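You operate a simulated robot arm through the tools that you are given. There is no shell and no other tool. Be economical: measure what you need, move in short steps, check, and stop when the job is done.

You run a simulated two-armed robot. Do the job below in one go: nothing can be reset, and whatever is moved stays where it is left.

Task
Take the M4 tub from the top of the feeder stand and leave it in the grey bowl. Open the yellow-banded bench drawer, put the nut carton on the plywood bench top away in the inside of the yellow-banded bench drawer, then shut the drawer. Close the plywood bench drawer. Put one of the discs from the white bench top on the green tray. Pick up the cartridge marked "62" from the white bench top with one hand, pass it to the other hand and put it on the yellow taped square. Open the red bench lower drawer, fetch the plate marked "Z" from the fourth shelf from the bottom of the parts rack and set it inside, then shut the drawer. The order is free. Set down upright: tub.

It is judged by the outcome, as a careful person would: the job done as asked, and still so three seconds after it is handed in. It fails if anything else is knocked over, pushed out of place, dropped, spilled or broken.

Robot
Two 7-joint arms with two-finger parallel grippers on one trunk, on a base that drives. Base frame: it is fixed to the floor where the robot stands at the start and does not move with it; the origin is under the middle of the robot, x ahead of it, y to its left, z up; the surface under the hand at the start is at about z = 0.52. Lengths are in m, angles in degrees, forces in N, time in s.
The left shoulder is at the start at [0.02, 0.113, 0.997], the right one opposite. With the tool pointing down near the work surface each hand reaches from about 0.1 to 0.58 m from the robot's upright axis, wherever it stands, measured 20 degrees to its own side. Places, roughly: cartridge [-1.25, 3.5, 0.75]; disc [-0.5, 3.75, 0.75]; green tray [-1.75, 1.25, 0.75]; grey bowl (20x20x9 cm) [-1.2, -2.4, 0.4]; inside of the yellow-banded bench drawer [2.4, -0.7, 0.6]; nut carton [-2, 3.25, 0.75]; plate [3.25, 0.25, 1.25]; plywood bench drawer [-2.2, 2.6, 0.6]; red bench lower drawer [1.5, -1, 0.5]; red bench lower drawer inside [1.5, -1.1, 0.5]; tub [0.5, 0, 0.5]; yellow taped square [-3.6, 2.1, 0.7]; yellow-banded bench drawer [2.3, -0.6, 0.6]. Payload 1.57 kg a hand.
Tool frame (each hand has its own): the origin (TCP) lies between the finger pads and is the grasp point; the fingertips stand 0.03 m ahead of it; z points along the fingers, y is the line along which they close. The gripper opens to 0.08 m. The fingers are 0.017 m wide and 0.012 m thick; the gripper's body (0.04 by 0.082 m) begins 0.08 m behind the TCP.
Orientation is that of the tool frame in the base frame, as a unit quaternion [x, y, z, w]. With the fingers straight down and closing along the base's y, the tool's x points along the base's -x, its y along +y and its z along -z.

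Tools
- The arms move only by the tool move_arm. It takes "left_steps", "right_steps" or both (then of equal length, played together; a hand with none holds still); each is one flat list of numbers, 7 for each row, row after row: the shift along the tool's x, y, z in m, then the turn, a rotation vector about the tool's x, y, z in degrees, then the opening, from 0 (shut) to 1 (fully open). In form: [x, y, z, ax, ay, az, claw, x, y, z, ax, ay, az, claw, ...]. A call has 1 to 12 rows; each row shifts and turns the commanded pose from where the row before left it, along the tool's axes as they then stand. Each row takes 0.2 s and may step no farther than 0.05 m and 8.6 degrees from the row before; otherwise, or with a gripper value out of range, the whole call is refused. A pose out of reach is approached as far as the arm can. The call stops where the force on the tool passes 40 N (or 10 N more than at its start, if that is more) or the arm is blocked; 0.2 s more then pass. The fingers move at their own pace (about 0.045 m/s each) and stop on an object; they squeeze with about 33 N. The grip force told is the motor's: it shows also when the fingers shut on nothing. Time passes only in rows, and 0.2 s behind the last, so rows that do not move let the fingers close. It gives the time, the measured TCP pose, the force on the tool (base axes), the opening and the grip force at its end, in the units of the frame above (readings bear some noise), with the torque about the TCP (base axes, N m) and any sound that the robot's microphone picked up.
- Cameras (640 x 400 px; columns grow to the right, rows downward): "scene" is now at [0.1014, 0.001, 1.114]; the picture's right is [0.09, -1.00, 0.00], its down [-0.72, -0.06, -0.69] and it looks along [0.69, 0.06, -0.72] (base axes); focal length 283 px, centre (320, 200). "left" rides on the left gripper at [0.072, 0.007, -0.122] in its tool frame; the picture's right is [-0.09, 1.00, 0.00], its down [-0.84, -0.08, -0.54] and it looks along [-0.54, -0.05, 0.84] (tool axes); focal length 238 px, centre (320, 200). "right" rides on the right gripper at [0.072, -0.007, -0.122] in its tool frame; the picture's right is [0.09, 1.00, 0.00], its down [-0.84, 0.08, -0.54] and it looks along [-0.54, 0.05, 0.84] (tool axes); focal length 238 px, centre (320, 200). There is no depth. A picture from a camera that has moved, and an enlarged one, comes with that camera's place and axes in the base frame and with its lens. The place of the scene camera against the robot may be out by one fixed shift of up to 0.025 m in any direction.
- get_image(camera): a new picture of that camera. It takes no simulated time.
- raise_lower(by): slides the trunk up (or, below 0, down) by that many m; the arms and the scene camera ride with it, the base frame stays. It gives what a move gives, with no picture.
- steer(legs): drives the robot by 1 to 6 legs, each [ahead, left, turn to the left] in m, m and degrees, along the robot's own axes; the way and the turn of a leg run together, so that a leg with both is an arc; at most 1.5 m and 180 degrees a leg. The arms and the cameras ride along, it lands a little off, and it stops where it bumps. It gives what a move gives.
- turn_head(pan, tilt): turns the head with the scene camera to pan (to the left, within 80 degrees either way) and tilt (down, from -29 to 69), counted from straight ahead of the robot. It gives what a move gives.
- inspect(camera, box): a new picture of the part [left, top, right, bottom] of that camera's present view, enlarged. It takes no simulated time.
- job_done(): hands the job in; it is judged then, once.

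Go step by step. Nothing tells you exact positions but the pictures and the camera data: compare them with the known pose of the tool, close in by small moves and look again before you grip or let go. The budget is 483 turns and 246 pictures, counting those below and the enlarged ones. Unless the task says otherwise, let go and move clear before handing in.

The tools are called after "Call:" by a JSON object that holds its "api" and its "payload". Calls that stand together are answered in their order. move_arm: Moves the arms, as the interface text tells. Its arguments: {"type":"object","properties":{"left_steps":{"type":"array","items":{"type":"number"}},"right_steps":{"type":"array","items":{"type":"number"}}},"required":[]} The other tools are called the same way: raise_lower (by) slides the trunk up or down; steer (legs) drives the base; turn_head (pan, tilt) turns the head that bears the scene camera; get_image (camera) takes a picture; inspect (camera, box) takes an enlarged picture of a part of a camera's view; job_done () hands the job in.

At the start:

```text
time: 0.0
left_ee_pos: [0.5145, 0.2327, 0.7147]
left_tcp_rot: [0.0, 1.0, -0.001, 0.0]
left_force: [0.6, 0.8, -0.9]
left_wrist_torque: [-0.02, 0.0, -0.01]
left_width: 0.08
left_grip_force: 0.0
right_ee_pos: [0.4239, -0.132, 0.7708]
right_tcp_rot: [0.0, 1.0, 0.0, 0.0]
right_force: [0.4, 0.4, 0.5]
right_wrist_torque: [0.0, 0.0, 0.03]
right_width: 0.08
right_grip_force: 0.1
trunk travel left (down, up): [-0.05, 0.52]
robot x, y, heading: [0.0001, -0.0036, 0.1]
head pan, tilt: [5.0, 46.1]
```

scene: 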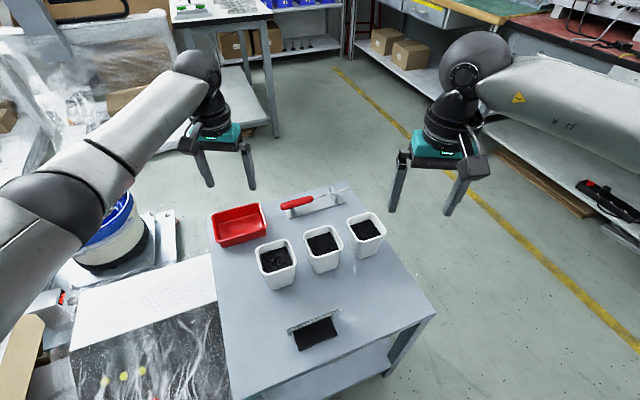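
right: 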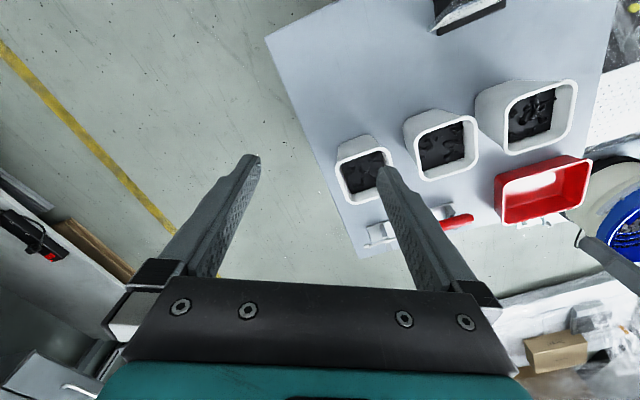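
left: 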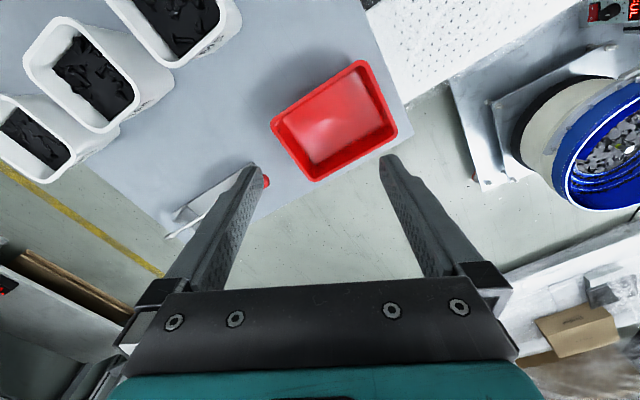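

I see a small grey stand with three white tubs, a red bin and a tool. I need to find which tub is marked M4, so I'll zoom in.

Call:
{"api": "inspect", "payload": {"camera": "scene", "box": [200, 180, 440, 360]}}

Call:
{"api": "inspect", "payload": {"camera": "left", "box": [0, 0, 260, 200]}}

```text
2.22 times, centred on (320, 270) of scene
camera zoom: at [0.1014, 0.001, 1.114], right [0.09, -1.0, 0.0], down [-0.72, -0.06, -0.69], along [0.69, 0.06, -0.72], focal length 630 px, centre (320, 44)
```

zoom: 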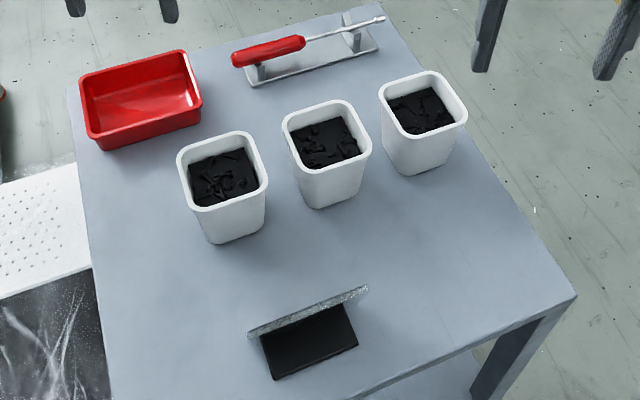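

```text
2.00 times, centred on (130, 100) of left
camera zoom: at [0.4415, 0.2403, 0.8365], right [0.09, 1.0, 0.0], down [0.84, -0.08, 0.54], along [0.54, -0.05, -0.84], focal length 477 px, centre (700, 400)
```

zoom: 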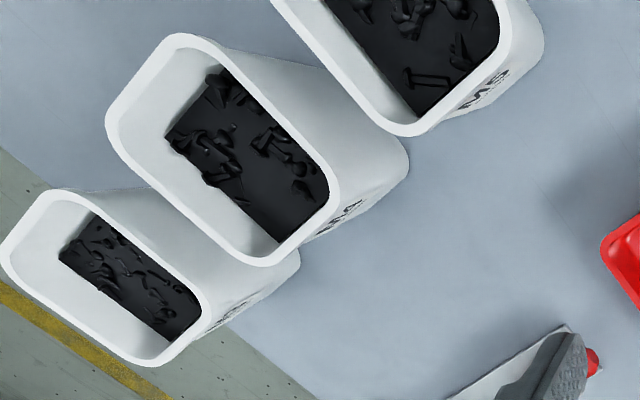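

Labels are on the far side of the tubs; zooming tightly into the left wrist view to read them.

Call:
{"api": "inspect", "payload": {"camera": "left", "box": [165, 15, 229, 55]}}

Call:
{"api": "inspect", "payload": {"camera": "left", "box": [100, 80, 164, 120]}}

Call:
{"api": "inspect", "payload": {"camera": "left", "box": [60, 125, 124, 165]}}

```text
10.00 times, centred on (197, 35) of left
camera zoom: at [0.4415, 0.2403, 0.8365], right [0.09, 1.0, 0.0], down [0.84, -0.08, 0.54], along [0.54, -0.05, -0.84], focal length 2384 px, centre (1550, 1850)
```

zoom: 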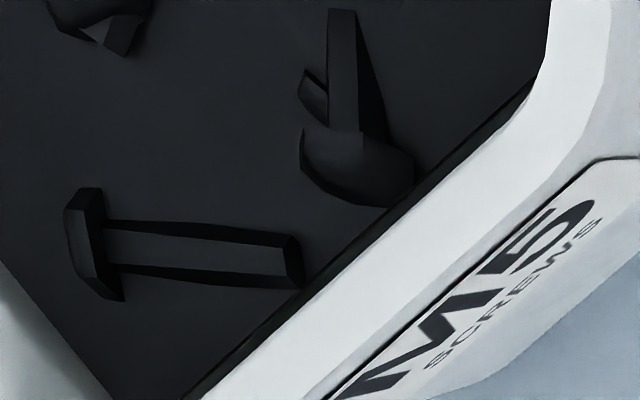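

```text
10.00 times, centred on (132, 100) of left
camera zoom: at [0.4415, 0.2403, 0.8365], right [0.09, 1.0, 0.0], down [0.84, -0.08, 0.54], along [0.54, -0.05, -0.84], focal length 2384 px, centre (2200, 1200)
```

zoom: 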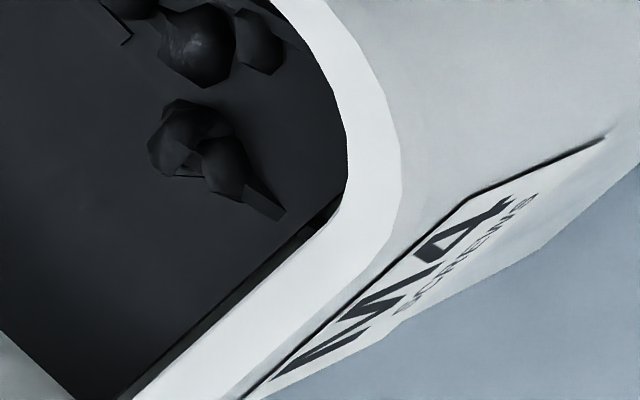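

```text
10.00 times, centred on (92, 145) of left
camera zoom: at [0.4415, 0.2403, 0.8365], right [0.09, 1.0, 0.0], down [0.84, -0.08, 0.54], along [0.54, -0.05, -0.84], focal length 2384 px, centre (2600, 750)
```

zoom: 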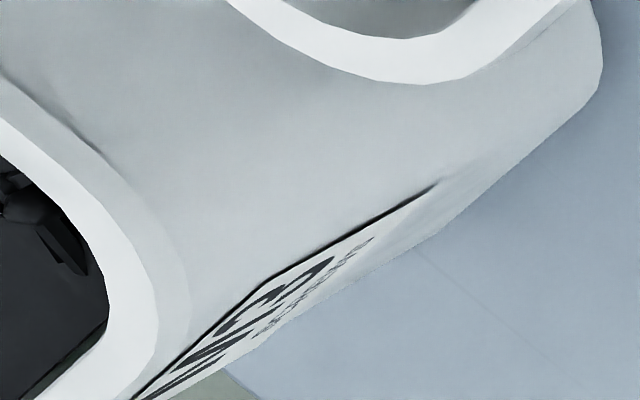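

The middle tub is M4 (rim about (0.44, 0.025, 0.60)). I'll move the right hand back and left for a better top view.

Call:
{"api": "move_arm", "payload": {"right_steps": [0.035, 0.05, 0, 0, 0, 0, 1, 0.035, 0.05, 0, 0, 0, 0, 1, 0.03, 0.05, 0, 0, 0, 0, 1]}}

Call:
{"api": "get_image", "payload": {"camera": "right"}}

```text
refused: row 1 steps farther than a row can; nothing moved
```

```text
237 pictures are left
camera right: at [0.3518, -0.1396, 0.8949], right [-0.09, 1.0, 0.0], down [0.84, 0.08, 0.54], along [0.54, 0.05, -0.84], focal length 238 px, centre (320, 200)
```

right: 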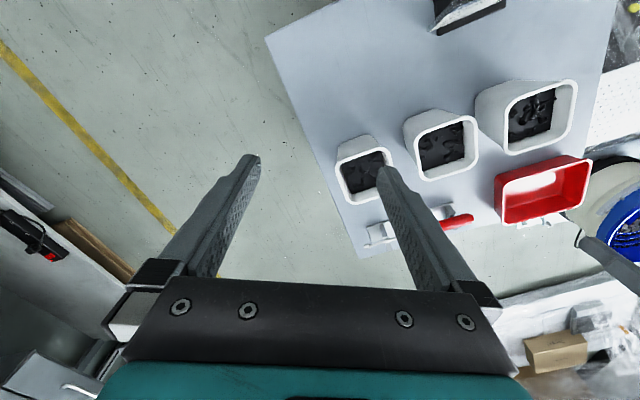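

Retry with smaller steps.

Call:
{"api": "move_arm", "payload": {"right_steps": [0.025, 0.04, 0, 0, 0, 0, 1, 0.025, 0.04, 0, 0, 0, 0, 1, 0.025, 0.04, 0, 0, 0, 0, 1, 0.025, 0.04, 0, 0, 0, 0, 1]}}

Call:
{"api": "get_image", "payload": {"camera": "right"}}

```text
time: 1.0
left_ee_pos: [0.5147, 0.2344, 0.7146]
left_tcp_rot: [-0.001, 1.0, 0.0, 0.0]
left_force: [0.0, 0.7, -0.1]
left_wrist_torque: [0.0, -0.01, 0.01]
left_width: 0.08
left_grip_force: 0.0
right_ee_pos: [0.323, 0.0276, 0.7725]
right_tcp_rot: [0.001, 1.0, 0.0, 0.0]
right_force: [0.0, -0.3, 0.5]
right_wrist_torque: [-0.02, -0.01, 0.01]
right_width: 0.0798
right_grip_force: 0.1
trunk travel left (down, up): [-0.05, 0.52]
robot x, y, heading: [-0.0033, -0.0002, -0.1]
head pan, tilt: [5.0, 46.1]
```

```text
236 pictures are left
camera right: at [0.2517, 0.0201, 0.8946], right [-0.09, 1.0, 0.0], down [0.84, 0.08, 0.54], along [0.54, 0.05, -0.84], focal length 238 px, centre (320, 200)
```

right: 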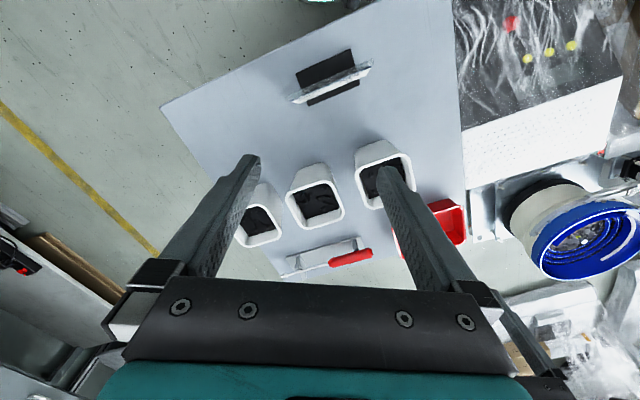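

Call:
{"api": "inspect", "payload": {"camera": "right", "box": [256, 150, 384, 230]}}

```text
5.00 times, centred on (320, 190) of right
camera zoom: at [0.2517, 0.0201, 0.8946], right [-0.09, 1.0, 0.0], down [0.84, 0.08, 0.54], along [0.54, 0.05, -0.84], focal length 1192 px, centre (320, 250)
```

zoom: 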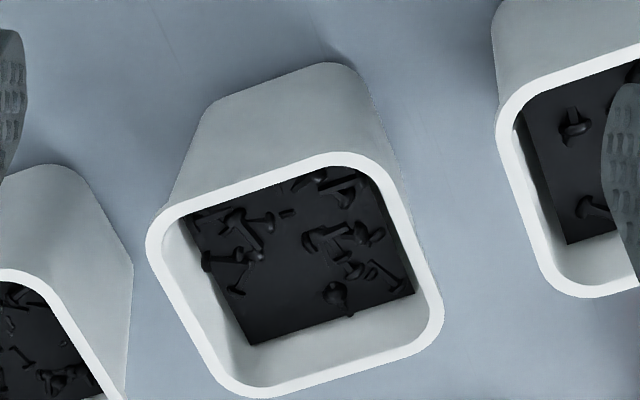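

Tub rim is about 73 mm wide, turned ~24°, neighbours close at its sides; I'll grip front/back. I'll place the right hand above it and yaw clockwise.

Call:
{"api": "move_arm", "payload": {"right_steps": [-0.042, 0, 0, 0, 0, 0, 1, -0.042, 0, 0, 0, 0, 0, 1, -0.042, 0.004, 0, 0, 0, 0, 1, 0, 0, 0, 0, 0, 8.2, 1, 0, 0, 0, 0, 0, 8.2, 1, 0, 0, 0, 0, 0, 8.2, 1, 0, 0, 0, 0, 0, 8.2, 1, 0, 0, 0, 0, 0, 8.2, 1, 0, 0, 0, 0, 0, 8.2, 1, 0, 0, 0, 0, 0, 8.2, 1, 0, 0, 0, 0, 0, 8.2, 1]}}

Call:
{"api": "get_image", "payload": {"camera": "right"}}

Call:
{"api": "inspect", "payload": {"camera": "right", "box": [224, 80, 416, 200]}}

```text
time: 3.4
left_ee_pos: [0.514, 0.2337, 0.7133]
left_tcp_rot: [0.0, 1.0, 0.0, 0.0]
left_force: [-0.4, 0.1, -0.9]
left_wrist_torque: [0.02, 0.01, 0.04]
left_width: 0.0801
left_grip_force: 0.1
right_ee_pos: [0.4499, 0.0311, 0.7719]
right_tcp_rot: [0.543, 0.84, 0.0, 0.0]
right_force: [-0.2, -0.5, -0.4]
right_wrist_torque: [-0.01, -0.03, 0.01]
right_width: 0.08
right_grip_force: 0.0
trunk travel left (down, up): [-0.05, 0.52]
robot x, y, heading: [0.0008, -0.0009, -0.2]
head pan, tilt: [5.0, 46.1]
```

```text
234 pictures are left
camera right: at [0.4142, 0.0939, 0.8949], right [0.87, 0.49, 0.0], down [0.41, -0.73, 0.54], along [0.27, -0.47, -0.84], focal length 238 px, centre (320, 200)
```

right: 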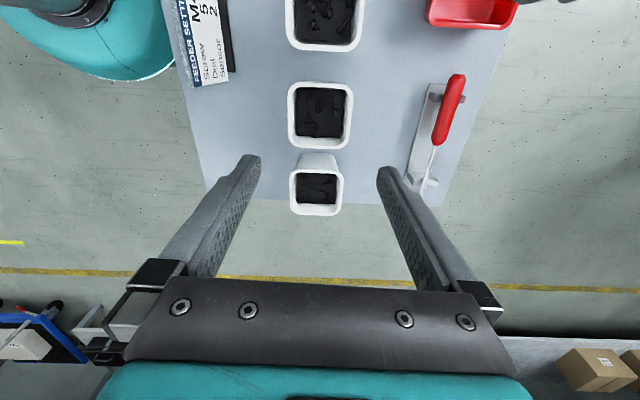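

```text
3.33 times, centred on (320, 140) of right
camera zoom: at [0.4142, 0.0939, 0.8949], right [0.87, 0.49, 0.0], down [0.41, -0.73, 0.54], along [0.27, -0.47, -0.84], focal length 794 px, centre (320, 400)
```

zoom: 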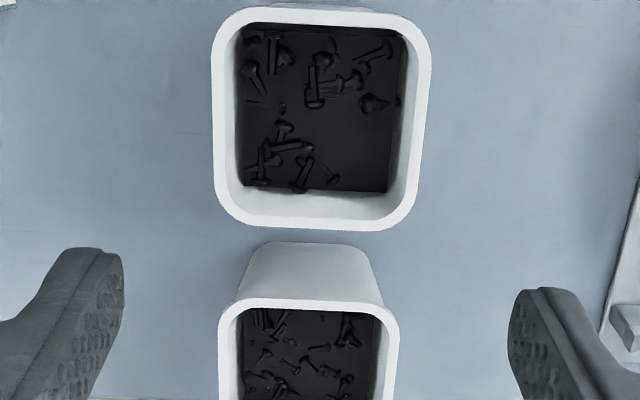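

Hand is over the M4 tub. I'll lower until the fingertips are just above the rim and compare widths.

Call:
{"api": "move_arm", "payload": {"right_steps": [0, 0, 0.04, 0, 0, 0, 1, 0, 0, 0.04, 0, 0, 0, 1, 0, 0, 0.04, 0, 0, 0, 1]}}

Call:
{"api": "get_image", "payload": {"camera": "right"}}

Call:
{"api": "inspect", "payload": {"camera": "right", "box": [224, 80, 416, 200]}}

```text
time: 4.2
left_ee_pos: [0.5144, 0.2335, 0.713]
left_tcp_rot: [0.0, 1.0, 0.0, -0.001]
left_force: [0.2, 0.2, 0.2]
left_wrist_torque: [0.0, -0.01, -0.03]
left_width: 0.08
left_grip_force: 0.1
right_ee_pos: [0.4499, 0.0322, 0.6513]
right_tcp_rot: [0.541, 0.841, 0.0, 0.001]
right_force: [-0.6, 0.3, 0.1]
right_wrist_torque: [0.0, -0.02, 0.01]
right_width: 0.0801
right_grip_force: 0.1
trunk travel left (down, up): [-0.05, 0.52]
robot x, y, heading: [-0.0019, -0.0013, -0.1]
head pan, tilt: [5.0, 46.1]
```

```text
232 pictures are left
camera right: at [0.414, 0.0933, 0.7748], right [0.87, 0.49, 0.0], down [0.42, -0.73, 0.54], along [0.27, -0.47, -0.84], focal length 238 px, centre (320, 200)
```

right: 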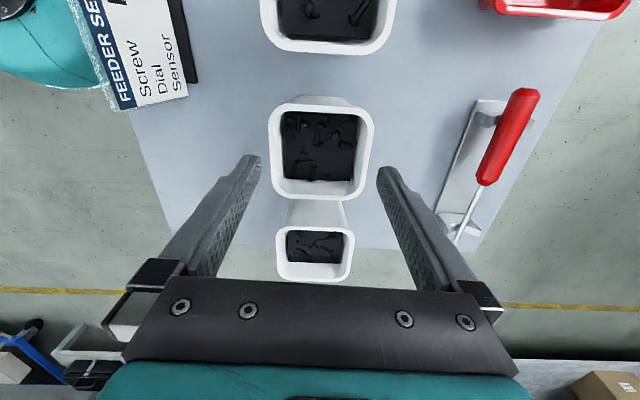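

```text
3.33 times, centred on (320, 140) of right
camera zoom: at [0.414, 0.0933, 0.7748], right [0.87, 0.49, 0.0], down [0.42, -0.73, 0.54], along [0.27, -0.47, -0.84], focal length 794 px, centre (320, 400)
```

zoom: 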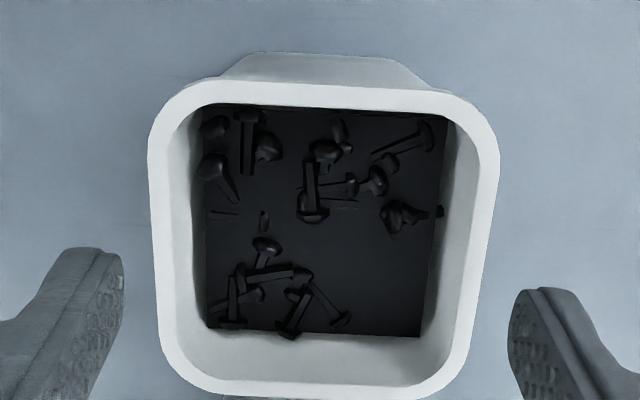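

Alignment is close; I'll trim 1 mm and -3.8° yaw and then descend slowly astride the tub.

Call:
{"api": "move_arm", "payload": {"right_steps": [0.001, 0.001, 0, 0, 0, -3.8, 1, 0, 0, 0.02, 0, 0, 0, 1]}}

Call:
{"api": "inspect", "payload": {"camera": "right", "box": [224, 80, 416, 200]}}

```text
time: 4.8
left_ee_pos: [0.5147, 0.2333, 0.7148]
left_tcp_rot: [0.0, 1.0, 0.001, 0.0]
left_force: [-0.1, 0.0, -0.2]
left_wrist_torque: [0.02, -0.02, 0.01]
left_width: 0.0801
left_grip_force: 0.1
right_ee_pos: [0.451, 0.0319, 0.6313]
right_tcp_rot: [0.513, 0.858, -0.001, -0.001]
right_force: [0.7, 0.2, 0.0]
right_wrist_torque: [0.03, 0.01, 0.05]
right_width: 0.0803
right_grip_force: 0.1
trunk travel left (down, up): [-0.05, 0.52]
robot x, y, heading: [0.0035, 0.0009, 0.1]
head pan, tilt: [5.0, 46.1]
```

```text
3.33 times, centred on (320, 140) of right
camera zoom: at [0.4101, 0.0925, 0.7551], right [0.83, 0.55, 0.0], down [0.46, -0.7, 0.54], along [0.3, -0.45, -0.84], focal length 794 px, centre (320, 400)
```

zoom: 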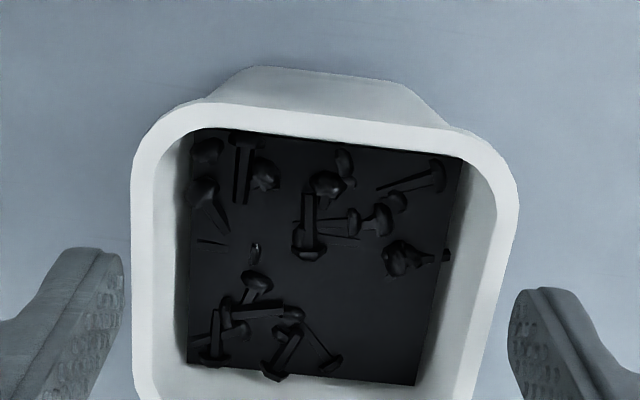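

Both sides have about 2 mm clearance. Descending with force check.

Call:
{"api": "move_arm", "payload": {"right_steps": [0, 0, 0.015, 0, 0, 0, 1, 0, 0, 0.015, 0, 0, 0, 1, 0, 0, 0.015, 0, 0, 0, 1, 0, 0, 0.013, 0, 0, 0, 1]}}

Call:
{"api": "get_image", "payload": {"camera": "right"}}

```text
time: 5.8
left_ee_pos: [0.5148, 0.2335, 0.7134]
left_tcp_rot: [0.0, 1.0, 0.0, 0.0]
left_force: [-0.2, 0.1, 0.1]
left_wrist_torque: [0.0, -0.03, -0.02]
left_width: 0.0797
left_grip_force: 0.1
right_ee_pos: [0.4498, 0.0323, 0.5734]
right_tcp_rot: [0.514, 0.858, 0.0, 0.001]
right_force: [0.1, -0.4, 0.0]
right_wrist_torque: [0.0, -0.03, -0.01]
right_width: 0.08
right_grip_force: 0.1
trunk travel left (down, up): [-0.05, 0.52]
robot x, y, heading: [-0.0021, -0.0011, 0.0]
head pan, tilt: [5.0, 46.1]
```

```text
229 pictures are left
camera right: at [0.41, 0.0922, 0.6963], right [0.83, 0.55, 0.0], down [0.46, -0.7, 0.54], along [0.3, -0.45, -0.84], focal length 238 px, centre (320, 200)
```

right: 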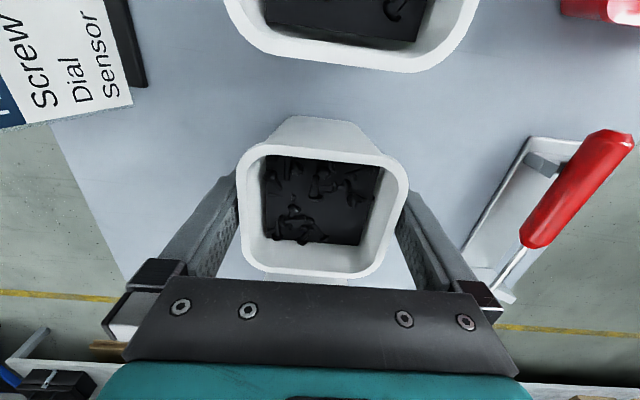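

The fingers straddle the tub. Close and lift a little.

Call:
{"api": "move_arm", "payload": {"right_steps": [0, 0, 0, 0, 0, 0, 0, 0, 0, 0, 0, 0, 0, 0, 0, 0, 0, 0, 0, 0, 0, 0, 0, -0.01, 0, 0, 0, 0, 0, 0, -0.03, 0, 0, 0, 0, 0, 0, -0.04, 0, 0, 0, 0, 0, 0, -0.04, 0, 0, 0, 0, 0, 0, -0.04, 0, 0, 0, 0]}}

Call:
{"api": "get_image", "payload": {"camera": "right"}}

Call:
{"api": "get_image", "payload": {"camera": "scene"}}

```text
time: 7.6
left_ee_pos: [0.5147, 0.2343, 0.7138]
left_tcp_rot: [0.0, 1.0, 0.0, 0.0]
left_force: [-0.3, 0.2, 0.2]
left_wrist_torque: [0.02, -0.01, 0.02]
left_width: 0.0799
left_grip_force: 0.0
right_ee_pos: [0.4503, 0.0331, 0.7347]
right_tcp_rot: [0.514, 0.858, 0.0, 0.0]
right_force: [0.2, -0.2, 0.9]
right_wrist_torque: [0.03, 0.0, 0.01]
right_width: 0.0
right_grip_force: 21.4
trunk travel left (down, up): [-0.05, 0.52]
robot x, y, heading: [0.001, 0.0006, 0.1]
head pan, tilt: [5.0, 46.1]
```

```text
228 pictures are left
camera right: at [0.4107, 0.092, 0.8579], right [0.83, 0.55, 0.0], down [0.46, -0.7, 0.54], along [0.3, -0.45, -0.84], focal length 238 px, centre (320, 200)
```

right: 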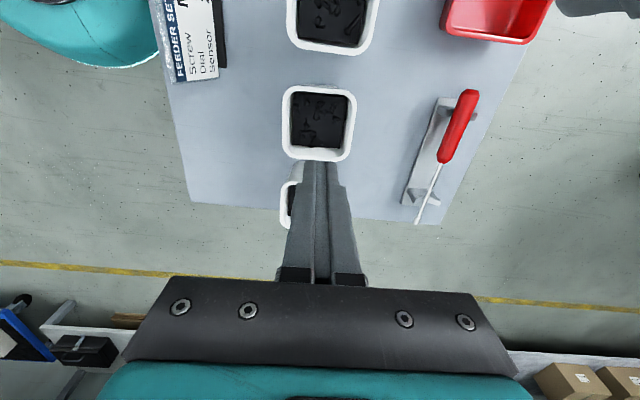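

```text
227 pictures are left
camera scene: at [0.1014, 0.0011, 1.114], right [0.09, -1.0, 0.0], down [-0.72, -0.06, -0.69], along [0.69, 0.06, -0.72], focal length 283 px, centre (320, 200)
```

scene: 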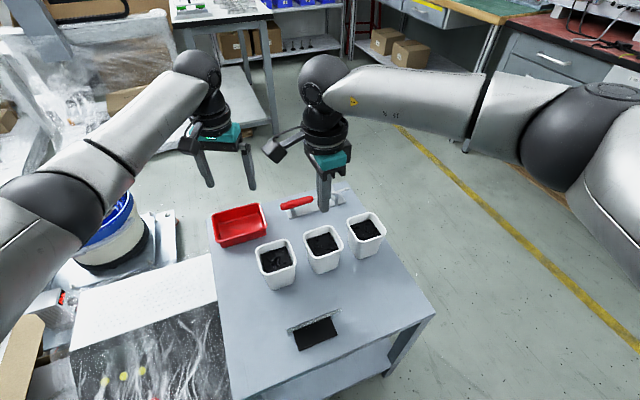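

The fingers came up empty although the tub has not shifted, so it slipped out. I'll reopen, go down again, and close without lifting to see what happens.

Call:
{"api": "move_arm", "payload": {"right_steps": [0, 0, 0.0, 0, 0, 0, 1, 0, 0, 0, 0, 0, 0, 1, 0, 0, 0, 0, 0, 0, 1, 0, 0, 0, 0, 0, 0, 1, 0, 0, 0, 0, 0, 0, 1, 0, 0, 0.04, 0, 0, 0, 1, 0, 0, 0.04, 0, 0, 0, 1, 0, 0, 0.02, 0, 0, 0, 1]}}

Call:
{"api": "inspect", "payload": {"camera": "right", "box": [192, 80, 448, 240]}}

```text
time: 9.4
left_ee_pos: [0.5149, 0.2336, 0.7133]
left_tcp_rot: [0.0, 1.0, -0.001, 0.0]
left_force: [0.2, -0.2, 0.2]
left_wrist_torque: [0.0, -0.02, 0.02]
left_width: 0.0801
left_grip_force: 0.0
right_ee_pos: [0.4507, 0.0318, 0.6328]
right_tcp_rot: [0.514, 0.858, 0.001, 0.0]
right_force: [0.1, 0.3, 0.0]
right_wrist_torque: [-0.02, 0.01, -0.01]
right_width: 0.0801
right_grip_force: 0.0
trunk travel left (down, up): [-0.05, 0.52]
robot x, y, heading: [0.005, -0.0021, -0.1]
head pan, tilt: [5.0, 46.1]
```

```text
2.50 times, centred on (320, 160) of right
camera zoom: at [0.4103, 0.0924, 0.7561], right [0.83, 0.55, 0.0], down [0.46, -0.7, 0.54], along [0.3, -0.45, -0.84], focal length 596 px, centre (320, 300)
```

zoom: 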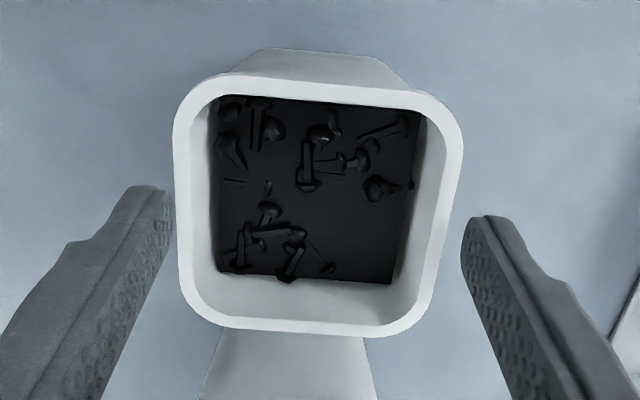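

Descend to about z 0.567 and close without lifting.

Call:
{"api": "move_arm", "payload": {"right_steps": [0, 0, 0.022, 0, 0, 0, 1, 0, 0, 0.022, 0, 0, 0, 1, 0, 0, 0.022, 0, 0, 0, 1, 0, 0, 0, 0, 0, 0, 0.5, 0, 0, 0, 0, 0, 0, 0.5]}}

Call:
{"api": "get_image", "payload": {"camera": "right"}}

```text
time: 10.6
left_ee_pos: [0.5135, 0.2335, 0.7139]
left_tcp_rot: [0.0, 1.0, 0.0, 0.0]
left_force: [0.5, 0.1, 0.1]
left_wrist_torque: [-0.02, -0.01, -0.01]
left_width: 0.0801
left_grip_force: 0.2
right_ee_pos: [0.449, 0.0327, 0.5686]
right_tcp_rot: [0.513, 0.858, -0.001, 0.0]
right_force: [-2.2, -0.1, 0.1]
right_wrist_torque: [-0.02, -0.05, 0.0]
right_width: 0.0693
right_grip_force: 25.1
trunk travel left (down, up): [-0.05, 0.52]
robot x, y, heading: [0.001, 0.0016, 0.0]
head pan, tilt: [5.0, 46.1]
```

```text
225 pictures are left
camera right: at [0.4101, 0.0924, 0.6903], right [0.83, 0.55, 0.0], down [0.46, -0.7, 0.54], along [0.3, -0.45, -0.84], focal length 238 px, centre (320, 200)
```

right: 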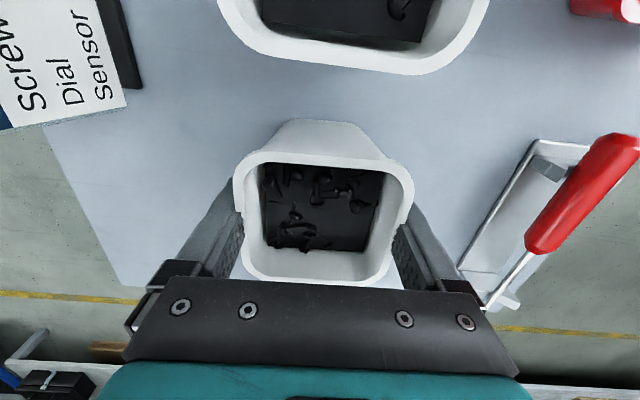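

Gripped at 69 mm. Full squeeze, then lift gently.

Call:
{"api": "move_arm", "payload": {"right_steps": [0, 0, 0, 0, 0, 0, 0, 0, 0, 0, 0, 0, 0, 0, 0, 0, 0, 0, 0, 0, 0, 0, 0, -0.005, 0, 0, 0, 0, 0, 0, -0.008, 0, 0, 0, 0]}}

Call:
{"api": "get_image", "payload": {"camera": "right"}}

```text
time: 11.8
left_ee_pos: [0.5145, 0.2338, 0.7129]
left_tcp_rot: [0.0, 1.0, 0.0, 0.0]
left_force: [-0.7, 1.2, 0.4]
left_wrist_torque: [0.02, 0.04, 0.01]
left_width: 0.0798
left_grip_force: 0.1
right_ee_pos: [0.4498, 0.0332, 0.5798]
right_tcp_rot: [0.514, 0.858, 0.0, 0.0]
right_force: [-0.2, 0.4, -6.4]
right_wrist_torque: [0.02, -0.01, 0.02]
right_width: 0.0687
right_grip_force: 32.9
trunk travel left (down, up): [-0.05, 0.52]
robot x, y, heading: [0.0006, -0.0021, 0.1]
head pan, tilt: [5.0, 46.1]
```

```text
224 pictures are left
camera right: at [0.4103, 0.0928, 0.7036], right [0.83, 0.55, 0.0], down [0.46, -0.7, 0.54], along [0.3, -0.45, -0.84], focal length 238 px, centre (320, 200)
```

right: 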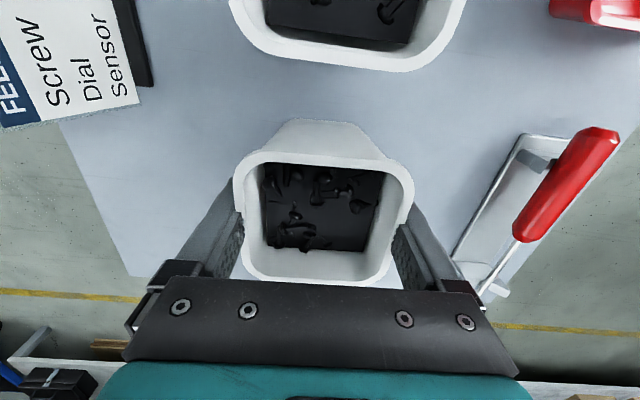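

Holding (≈6.4 N). Continue lifting slowly.

Call:
{"api": "move_arm", "payload": {"right_steps": [0, 0, -0.01, 0, 0, 0, 0, 0, 0, -0.01, 0, 0, 0, 0, 0, 0, -0.012, 0, 0, 0, 0, 0, 0, -0.012, 0, 0, 0, 0, 0, 0, -0.012, 0, 0, 0, 0, 0, 0, -0.012, 0, 0, 0, 0, 0, 0, -0.012, 0, 0, 0, 0, 0, 0, -0.012, 0, 0, 0, 0, 0, 0, -0.012, 0, 0, 0, 0, 0, 0, -0.012, 0, 0, 0, 0, 0, 0, -0.01, 0, 0, 0, 0, 0, 0, -0.005, 0, 0, 0, 0]}}

Call:
{"api": "get_image", "payload": {"camera": "right"}}

Call:
{"api": "turn_head", "payload": {"pan": -70, "tilt": 25}}

Call:
{"api": "get_image", "payload": {"camera": "scene"}}

```text
time: 14.4
left_ee_pos: [0.5148, 0.2332, 0.7133]
left_tcp_rot: [0.0, 1.0, -0.001, 0.0]
left_force: [-0.1, 0.6, 0.1]
left_wrist_torque: [0.0, 0.03, -0.03]
left_width: 0.0797
left_grip_force: 0.1
right_ee_pos: [0.4512, 0.032, 0.7123]
right_tcp_rot: [0.514, 0.858, 0.0, 0.0]
right_force: [0.3, -0.1, -6.1]
right_wrist_torque: [-0.01, 0.0, 0.01]
right_width: 0.0691
right_grip_force: 32.6
trunk travel left (down, up): [-0.05, 0.52]
robot x, y, heading: [0.0002, -0.0008, -0.1]
head pan, tilt: [5.0, 46.1]
```

```text
223 pictures are left
camera right: at [0.4109, 0.0927, 0.835], right [0.83, 0.55, 0.0], down [0.46, -0.7, 0.54], along [0.3, -0.45, -0.84], focal length 238 px, centre (320, 200)
```

right: 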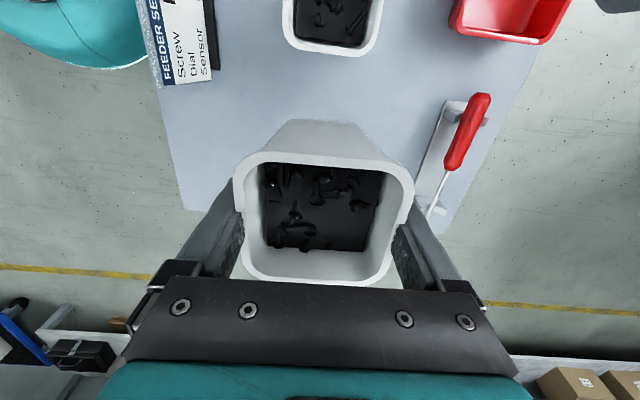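

```text
time: 15.9
left_ee_pos: [0.5146, 0.233, 0.714]
left_tcp_rot: [0.0, 1.0, -0.001, 0.001]
left_force: [-0.3, 0.1, -0.4]
left_wrist_torque: [-0.03, 0.04, 0.02]
left_width: 0.0799
left_grip_force: 0.1
right_ee_pos: [0.4501, 0.034, 0.7107]
right_tcp_rot: [0.513, 0.858, 0.0, 0.0]
right_force: [-0.2, 0.3, -6.7]
right_wrist_torque: [-0.02, 0.02, 0.0]
right_width: 0.069
right_grip_force: 32.8
trunk travel left (down, up): [-0.05, 0.52]
robot x, y, heading: [0.0044, 0.0011, 0.0]
head pan, tilt: [-70.0, 25.0]
```

```text
222 pictures are left
camera scene: at [0.0532, -0.0925, 1.1461], right [-0.94, -0.34, 0.0], down [-0.15, 0.4, -0.91], along [0.31, -0.85, -0.42], focal length 283 px, centre (320, 200)
```

scene: 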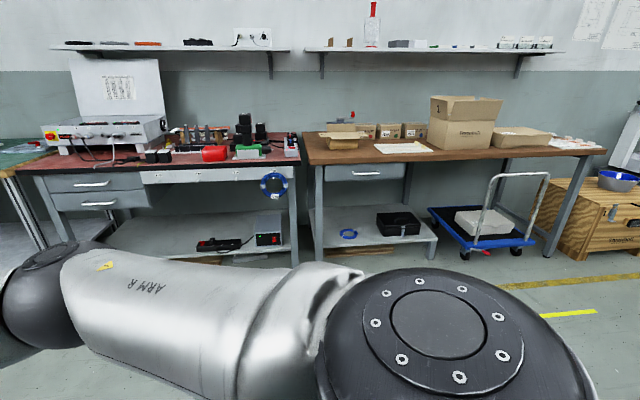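

Tub held securely. I see the red bench with two drawers and the wooden bench; the bowl seems near a wooden crate further right. I'll turn right in place and look.

Call:
{"api": "steer", "payload": {"legs": [[0, 0, -60]]}}

Call:
{"api": "turn_head", "payload": {"pan": -55, "tilt": 30}}

Call:
{"api": "get_image", "payload": {"camera": "scene"}}

```text
time: 18.9
left_ee_pos: [0.46, -0.3265, 0.7131]
left_tcp_rot: [0.499, 0.867, 0.0, 0.0]
left_force: [0.3, -0.1, 1.1]
left_wrist_torque: [0.02, 0.0, 0.01]
left_width: 0.08
left_grip_force: 0.0
right_ee_pos: [0.256, -0.3741, 0.7108]
right_tcp_rot: [0.873, 0.488, 0.0, -0.001]
right_force: [0.5, 0.7, -5.9]
right_wrist_torque: [-0.01, 0.02, -0.01]
right_width: 0.0688
right_grip_force: 33.1
trunk travel left (down, up): [-0.05, 0.52]
robot x, y, heading: [0.0025, -0.001, -59.9]
head pan, tilt: [-70.0, 25.0]
```

```text
time: 19.7
left_ee_pos: [0.4604, -0.328, 0.7136]
left_tcp_rot: [0.498, 0.867, 0.0, 0.0]
left_force: [-0.6, -0.8, 0.9]
left_wrist_torque: [0.04, -0.01, 0.0]
left_width: 0.08
left_grip_force: 0.1
right_ee_pos: [0.2544, -0.3735, 0.7103]
right_tcp_rot: [0.873, 0.488, -0.001, 0.0]
right_force: [-0.3, 0.4, -6.6]
right_wrist_torque: [-0.01, 0.02, 0.01]
right_width: 0.0694
right_grip_force: 33.2
trunk travel left (down, up): [-0.05, 0.52]
robot x, y, heading: [0.0006, -0.001, -59.8]
head pan, tilt: [-55.0, 30.0]
```

```text
221 pictures are left
camera scene: at [-0.0215, -0.097, 1.1382], right [-0.91, 0.42, 0.0], down [0.21, 0.45, -0.87], along [-0.36, -0.79, -0.5], focal length 283 px, centre (320, 200)
```

scene: 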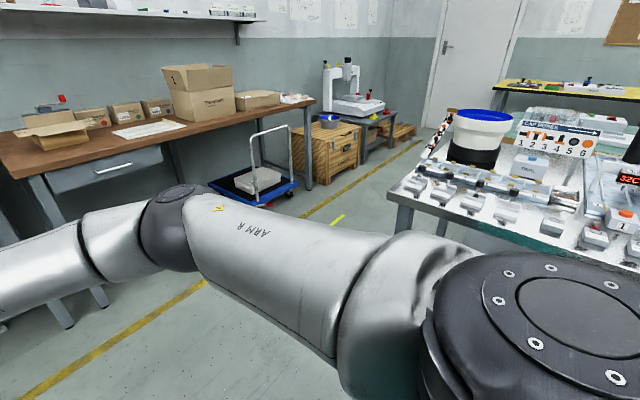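

The bowl sits on the wooden crate. Zoom in to see the surroundings and approach.

Call:
{"api": "inspect", "payload": {"camera": "scene", "box": [224, 90, 448, 230]}}

```text
2.86 times, centred on (336, 160) of scene
camera zoom: at [-0.0215, -0.097, 1.1382], right [-0.91, 0.42, 0.0], down [0.21, 0.45, -0.87], along [-0.36, -0.79, -0.5], focal length 810 px, centre (274, 314)
```

zoom: 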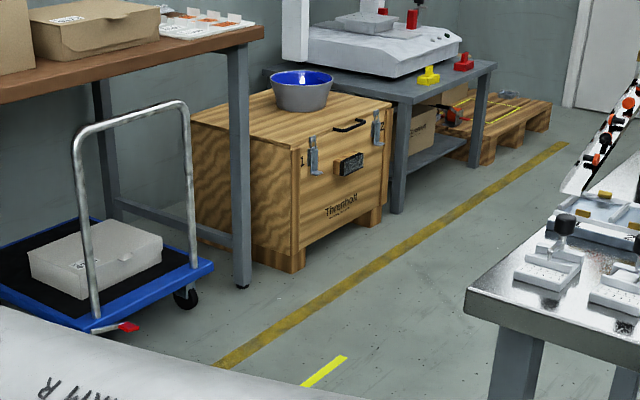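

The room axes align with my heading (-60°). I'll drive 0.8 m ahead, then strafe right along the aisle towards the crate.

Call:
{"api": "steer", "payload": {"legs": [[0.8, 0, 0], [0, -1.1, 0]]}}

Call:
{"api": "turn_head", "payload": {"pan": -35, "tilt": 40}}

Call:
{"api": "get_image", "payload": {"camera": "scene"}}

```text
time: 29.2
left_ee_pos: [-0.0887, -1.5719, 0.7142]
left_tcp_rot: [0.498, 0.867, -0.001, -0.001]
left_force: [-0.5, -0.2, 0.0]
left_wrist_torque: [0.0, -0.04, -0.01]
left_width: 0.0801
left_grip_force: 0.1
right_ee_pos: [-0.2941, -1.6177, 0.7113]
right_tcp_rot: [0.872, 0.489, -0.001, -0.001]
right_force: [0.2, -1.5, -5.9]
right_wrist_torque: [0.01, -0.03, 0.02]
right_width: 0.0692
right_grip_force: 32.5
trunk travel left (down, up): [-0.05, 0.52]
robot x, y, heading: [-0.5508, -1.2491, -59.6]
head pan, tilt: [-55.0, 30.0]
```

```text
time: 30.1
left_ee_pos: [-0.0897, -1.5707, 0.7134]
left_tcp_rot: [0.497, 0.868, 0.0, 0.0]
left_force: [0.3, -0.4, -0.4]
left_wrist_torque: [0.05, -0.02, 0.01]
left_width: 0.0803
left_grip_force: 0.0
right_ee_pos: [-0.294, -1.6169, 0.7118]
right_tcp_rot: [0.872, 0.489, 0.001, -0.001]
right_force: [-0.2, 0.9, -7.6]
right_wrist_torque: [0.01, -0.03, 0.02]
right_width: 0.0691
right_grip_force: 33.1
trunk travel left (down, up): [-0.05, 0.52]
robot x, y, heading: [-0.5474, -1.2458, -59.7]
head pan, tilt: [-35.0, 40.0]
```

```text
219 pictures are left
camera scene: at [-0.5409, -1.3454, 1.1228], right [-1.0, 0.08, 0.0], down [0.05, 0.64, -0.77], along [-0.06, -0.76, -0.64], focal length 283 px, centre (320, 200)
```

scene: 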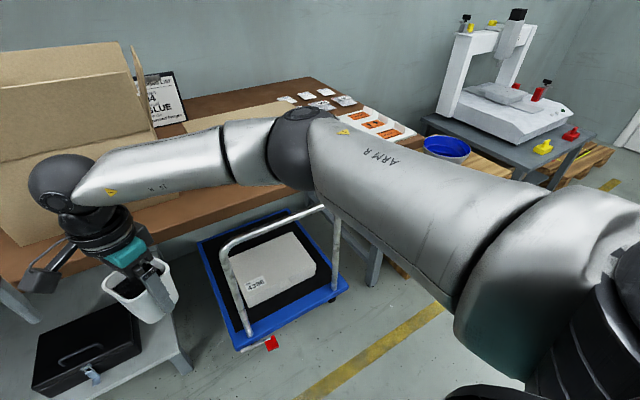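

The hands are close to the wooden bench edge. I'll back off 0.15 m, pull the left hand back and up, and continue right.

Call:
{"api": "steer", "payload": {"legs": [[-0.15, 0, 0]]}}

Call:
{"api": "move_arm", "payload": {"left_steps": [0.03, 0, -0.03, 0, 0, 0, 1, 0.03, 0, -0.03, 0, 0, 0, 1, 0.03, 0, -0.03, 0, 0, 0, 1, 0.03, 0, -0.03, 0, 0, 0, 1, 0.03, 0, -0.03, 0, 0, 0, 1, 0.03, 0, -0.03, 0, 0, 0, 1]}}

Call:
{"api": "steer", "payload": {"legs": [[0, -0.95, 0]]}}

Call:
{"api": "turn_head", "payload": {"pan": 5, "tilt": 46}}

Call:
{"api": "get_image", "payload": {"camera": "scene"}}

```text
time: 31.4
left_ee_pos: [-0.1635, -1.4425, 0.7136]
left_tcp_rot: [0.497, 0.867, 0.0, -0.001]
left_force: [-0.1, 0.2, -0.6]
left_wrist_torque: [0.01, 0.04, 0.01]
left_width: 0.0801
left_grip_force: 0.0
right_ee_pos: [-0.3693, -1.4886, 0.7105]
right_tcp_rot: [0.872, 0.489, -0.001, -0.001]
right_force: [0.1, -0.2, -6.9]
right_wrist_torque: [0.01, -0.01, 0.01]
right_width: 0.0691
right_grip_force: 32.9
trunk travel left (down, up): [-0.05, 0.52]
robot x, y, heading: [-0.6267, -1.1196, -59.8]
head pan, tilt: [-35.0, 40.0]
```

```text
time: 32.8
left_ee_pos: [-0.2558, -1.2853, 0.8917]
left_tcp_rot: [0.497, 0.868, 0.0, 0.0]
left_force: [-0.6, 0.2, 0.2]
left_wrist_torque: [-0.02, -0.02, 0.0]
left_width: 0.0803
left_grip_force: 0.0
right_ee_pos: [-0.3698, -1.4885, 0.711]
right_tcp_rot: [0.872, 0.489, 0.0, -0.001]
right_force: [0.3, -0.3, -6.5]
right_wrist_torque: [0.0, 0.01, 0.01]
right_width: 0.069
right_grip_force: 32.9
trunk travel left (down, up): [-0.05, 0.52]
robot x, y, heading: [-0.6261, -1.1172, -59.8]
head pan, tilt: [-35.0, 40.0]
```

```text
time: 37.8
left_ee_pos: [-1.0721, -1.7645, 0.8922]
left_tcp_rot: [0.496, 0.868, 0.001, 0.0]
left_force: [-0.3, 0.2, -0.4]
left_wrist_torque: [-0.01, 0.0, 0.03]
left_width: 0.08
left_grip_force: 0.0
right_ee_pos: [-1.1854, -1.9678, 0.7116]
right_tcp_rot: [0.872, 0.49, 0.0, -0.001]
right_force: [0.1, 0.4, -6.4]
right_wrist_torque: [0.01, 0.0, 0.01]
right_width: 0.069
right_grip_force: 33.2
trunk travel left (down, up): [-0.05, 0.52]
robot x, y, heading: [-1.4425, -1.5929, -59.6]
head pan, tilt: [-35.0, 40.0]
```

```text
time: 38.8
left_ee_pos: [-1.0716, -1.7655, 0.8932]
left_tcp_rot: [0.496, 0.868, 0.0, 0.0]
left_force: [0.1, 0.4, 0.0]
left_wrist_torque: [-0.03, -0.03, 0.01]
left_width: 0.0801
left_grip_force: 0.1
right_ee_pos: [-1.1854, -1.9669, 0.7108]
right_tcp_rot: [0.872, 0.49, -0.001, 0.0]
right_force: [0.7, -0.5, -6.4]
right_wrist_torque: [-0.02, -0.01, 0.02]
right_width: 0.0692
right_grip_force: 33.7
trunk travel left (down, up): [-0.05, 0.52]
robot x, y, heading: [-1.4414, -1.5924, -59.8]
head pan, tilt: [5.0, 46.0]
```

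```text
218 pictures are left
camera scene: at [-1.3788, -1.6763, 1.1141], right [-0.82, -0.58, 0.0], down [-0.42, 0.59, -0.69], along [0.4, -0.57, -0.72], focal length 283 px, centre (320, 200)
```

scene: 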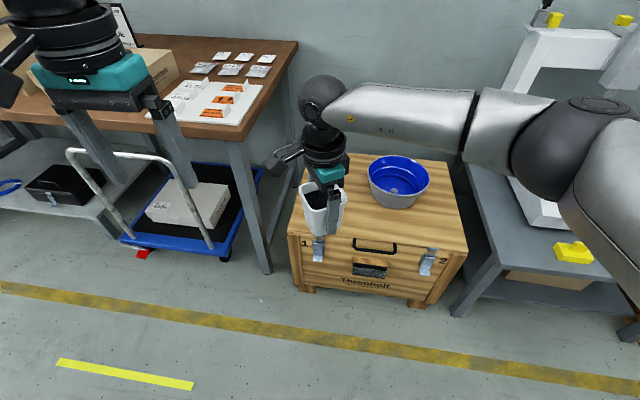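

Bowl is at about (-1.18, -2.43). Move ahead 0.3 and right 0.1, then view with the right wrist camera.

Call:
{"api": "steer", "payload": {"legs": [[0.28, -0.12, 0]]}}

Call:
{"api": "get_image", "payload": {"camera": "scene"}}

Call:
{"api": "get_image", "payload": {"camera": "right"}}

```text
time: 40.9
left_ee_pos: [-1.0319, -2.0668, 0.8927]
left_tcp_rot: [0.496, 0.868, 0.0, 0.0]
left_force: [-0.9, 0.6, -0.5]
left_wrist_torque: [-0.01, -0.04, -0.04]
left_width: 0.0801
left_grip_force: 0.2
right_ee_pos: [-1.1455, -2.2691, 0.7115]
right_tcp_rot: [0.872, 0.49, 0.0, -0.001]
right_force: [-0.6, 0.1, -6.6]
right_wrist_torque: [0.02, 0.01, 0.01]
right_width: 0.0689
right_grip_force: 32.6
trunk travel left (down, up): [-0.05, 0.52]
robot x, y, heading: [-1.4018, -1.8944, -60.0]
head pan, tilt: [5.0, 46.0]
```

```text
217 pictures are left
camera scene: at [-1.3396, -1.9779, 1.1141], right [-0.81, -0.58, 0.0], down [-0.42, 0.59, -0.69], along [0.4, -0.57, -0.72], focal length 283 px, centre (320, 200)
```

scene: 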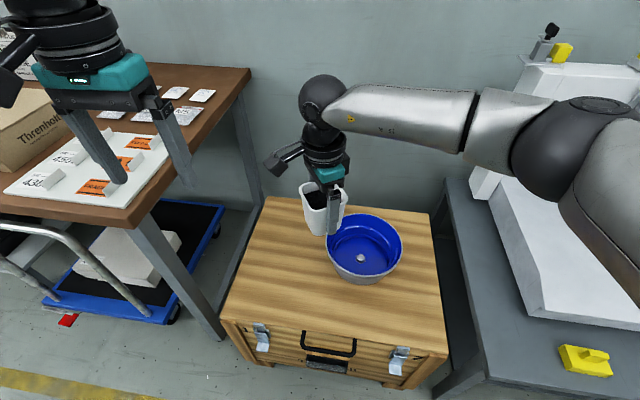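

```text
216 pictures are left
camera right: at [-1.1142, -2.2047, 0.8343], right [0.9, -0.44, 0.0], down [-0.37, -0.76, 0.54], along [-0.24, -0.49, -0.84], focal length 238 px, centre (320, 200)
```

right: 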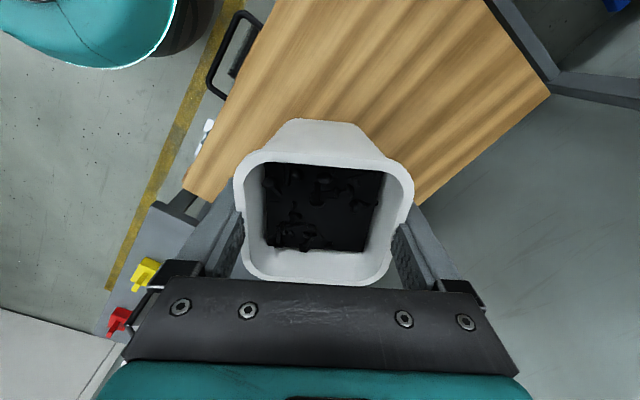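

Bowl center estimate (after calibrating with the tub) is (-1.20, -2.39). Moving the tub over it, and raising the left hand for safety.

Call:
{"api": "move_arm", "payload": {"right_steps": [-0.0264, 0.0032, 0, 0, 0, 0, 0, -0.0264, 0.0032, 0, 0, 0, 0, 0, -0.0264, 0.0032, 0, 0, 0, 0, 0, -0.0264, 0.0032, 0, 0, 0, 0, 0, -0.0264, 0.0032, 0, 0, 0, 0, 0], "left_steps": [0, 0, -0.02, 0, 0, 0, 1, 0, 0, -0.02, 0, 0, 0, 1, 0, 0, -0.02, 0, 0, 0, 1, 0, 0, -0.02, 0, 0, 0, 1, 0, 0, -0.02, 0, 0, 0, 1]}}

Call:
{"api": "inspect", "payload": {"camera": "scene", "box": [240, 140, 480, 290]}}

Call:
{"api": "get_image", "payload": {"camera": "right"}}

```text
time: 42.1
left_ee_pos: [-1.0331, -2.0662, 0.9931]
left_tcp_rot: [0.496, 0.868, 0.0, -0.001]
left_force: [-0.3, 0.7, -0.1]
left_wrist_torque: [0.01, 0.0, -0.02]
left_width: 0.08
left_grip_force: 0.0
right_ee_pos: [-1.2008, -2.3885, 0.7106]
right_tcp_rot: [0.872, 0.49, 0.0, -0.001]
right_force: [-0.8, -0.4, -6.7]
right_wrist_torque: [0.01, -0.01, -0.01]
right_width: 0.0693
right_grip_force: 32.9
trunk travel left (down, up): [-0.05, 0.52]
robot x, y, heading: [-1.404, -1.8953, -59.4]
head pan, tilt: [5.0, 46.0]
```

```text
2.67 times, centred on (360, 215) of scene
camera zoom: at [-1.3398, -1.978, 1.1141], right [-0.81, -0.58, 0.0], down [-0.42, 0.59, -0.69], along [0.4, -0.57, -0.72], focal length 756 px, centre (213, 160)
```

zoom: 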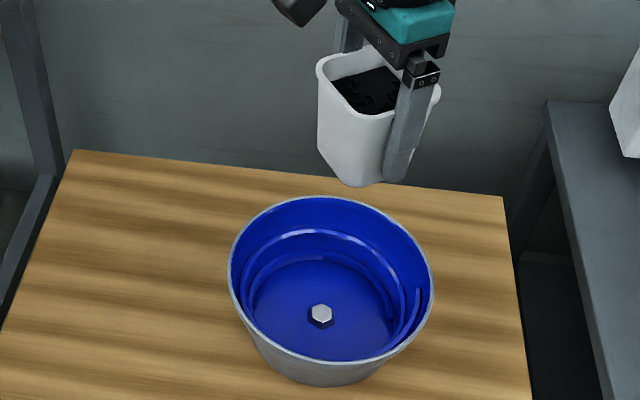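

```text
214 pictures are left
camera right: at [-1.1693, -2.3259, 0.834], right [0.9, -0.44, 0.0], down [-0.37, -0.76, 0.54], along [-0.24, -0.49, -0.84], focal length 238 px, centre (320, 200)
```

right: 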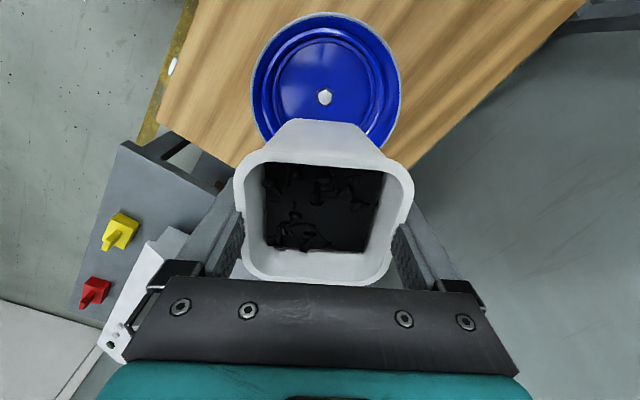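

There's a bolt in the bowl's middle, so I should set the tub beside it. Let me zoom in on the bowl floor from both cameras.

Call:
{"api": "inspect", "payload": {"camera": "right", "box": [240, 0, 416, 110]}}

Call:
{"api": "inspect", "payload": {"camera": "scene", "box": [312, 205, 424, 285]}}

```text
3.64 times, centred on (328, 55) of right
camera zoom: at [-1.1693, -2.3259, 0.834], right [0.9, -0.44, 0.0], down [-0.37, -0.76, 0.54], along [-0.24, -0.49, -0.84], focal length 867 px, centre (291, 727)
```

zoom: 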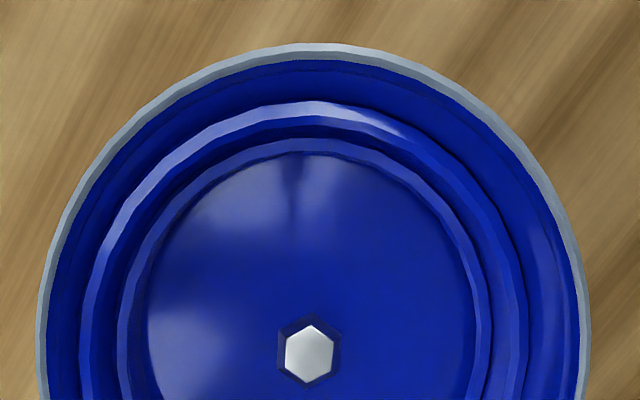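

```text
5.00 times, centred on (368, 245) of scene
camera zoom: at [-1.3398, -1.978, 1.1141], right [-0.81, -0.58, 0.0], down [-0.42, 0.59, -0.69], along [0.4, -0.57, -0.72], focal length 1417 px, centre (80, -25)
```

zoom: 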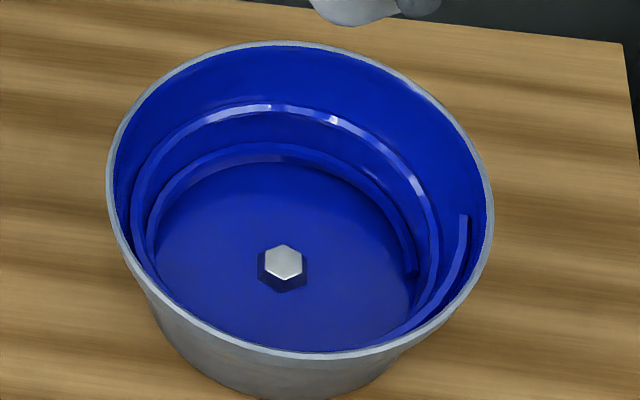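

The bolt is ~2 cm wide; I'll place the tub 4.3 cm off the bolt, along the tool x direction, between bolt and ledge. Shift and descend partway.

Call:
{"api": "move_arm", "payload": {"right_steps": [0.0219, 0.0037, 0, 0, 0, 0, 0, 0.0218, 0.0037, 0, 0, 0, 0, 0, 0, 0, 0.025, 0, 0, 0, 0, 0, 0, 0.025, 0, 0, 0, 0, 0, 0, 0.025, 0, 0, 0, 0, 0, 0, 0.025, 0, 0, 0, 0, 0, 0, 0.025, 0, 0, 0, 0, 0, 0, 0.025, 0, 0, 0, 0]}}

Call:
{"api": "get_image", "payload": {"camera": "right"}}

Call:
{"api": "inspect", "payload": {"camera": "scene", "box": [280, 145, 440, 285]}}

```text
time: 43.9
left_ee_pos: [-1.0329, -2.0659, 0.9925]
left_tcp_rot: [0.496, 0.868, 0.0, 0.0]
left_force: [-0.5, 0.9, 0.7]
left_wrist_torque: [-0.08, -0.01, -0.02]
left_width: 0.0801
left_grip_force: 0.0
right_ee_pos: [-1.1703, -2.355, 0.5606]
right_tcp_rot: [0.871, 0.491, 0.0, -0.001]
right_force: [-1.4, -0.8, -5.3]
right_wrist_torque: [0.02, 0.01, -0.03]
right_width: 0.0688
right_grip_force: 32.9
trunk travel left (down, up): [-0.05, 0.52]
robot x, y, heading: [-1.4016, -1.9003, -59.7]
head pan, tilt: [5.0, 46.0]
```

```text
211 pictures are left
camera right: at [-1.1395, -2.2917, 0.6836], right [0.9, -0.44, 0.0], down [-0.37, -0.76, 0.54], along [-0.24, -0.49, -0.84], focal length 238 px, centre (320, 200)
```

right: 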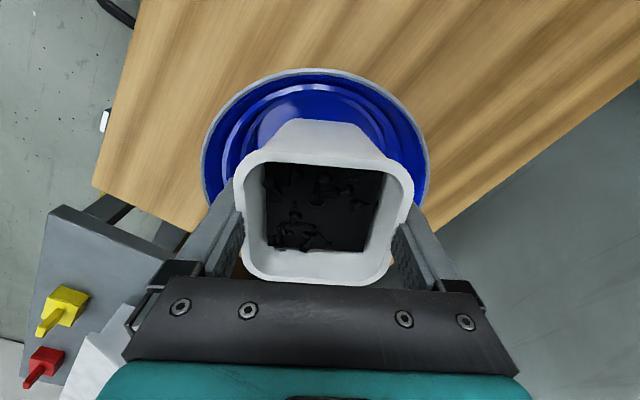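

```text
2.86 times, centred on (360, 215) of scene
camera zoom: at [-1.3395, -1.9777, 1.1141], right [-0.81, -0.58, 0.0], down [-0.42, 0.59, -0.69], along [0.4, -0.57, -0.72], focal length 810 px, centre (206, 157)
```

zoom: 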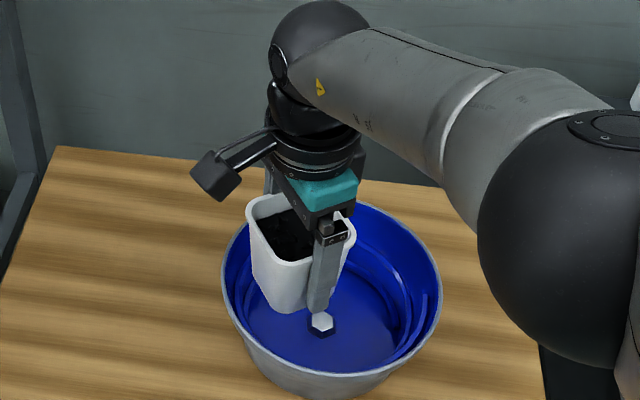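

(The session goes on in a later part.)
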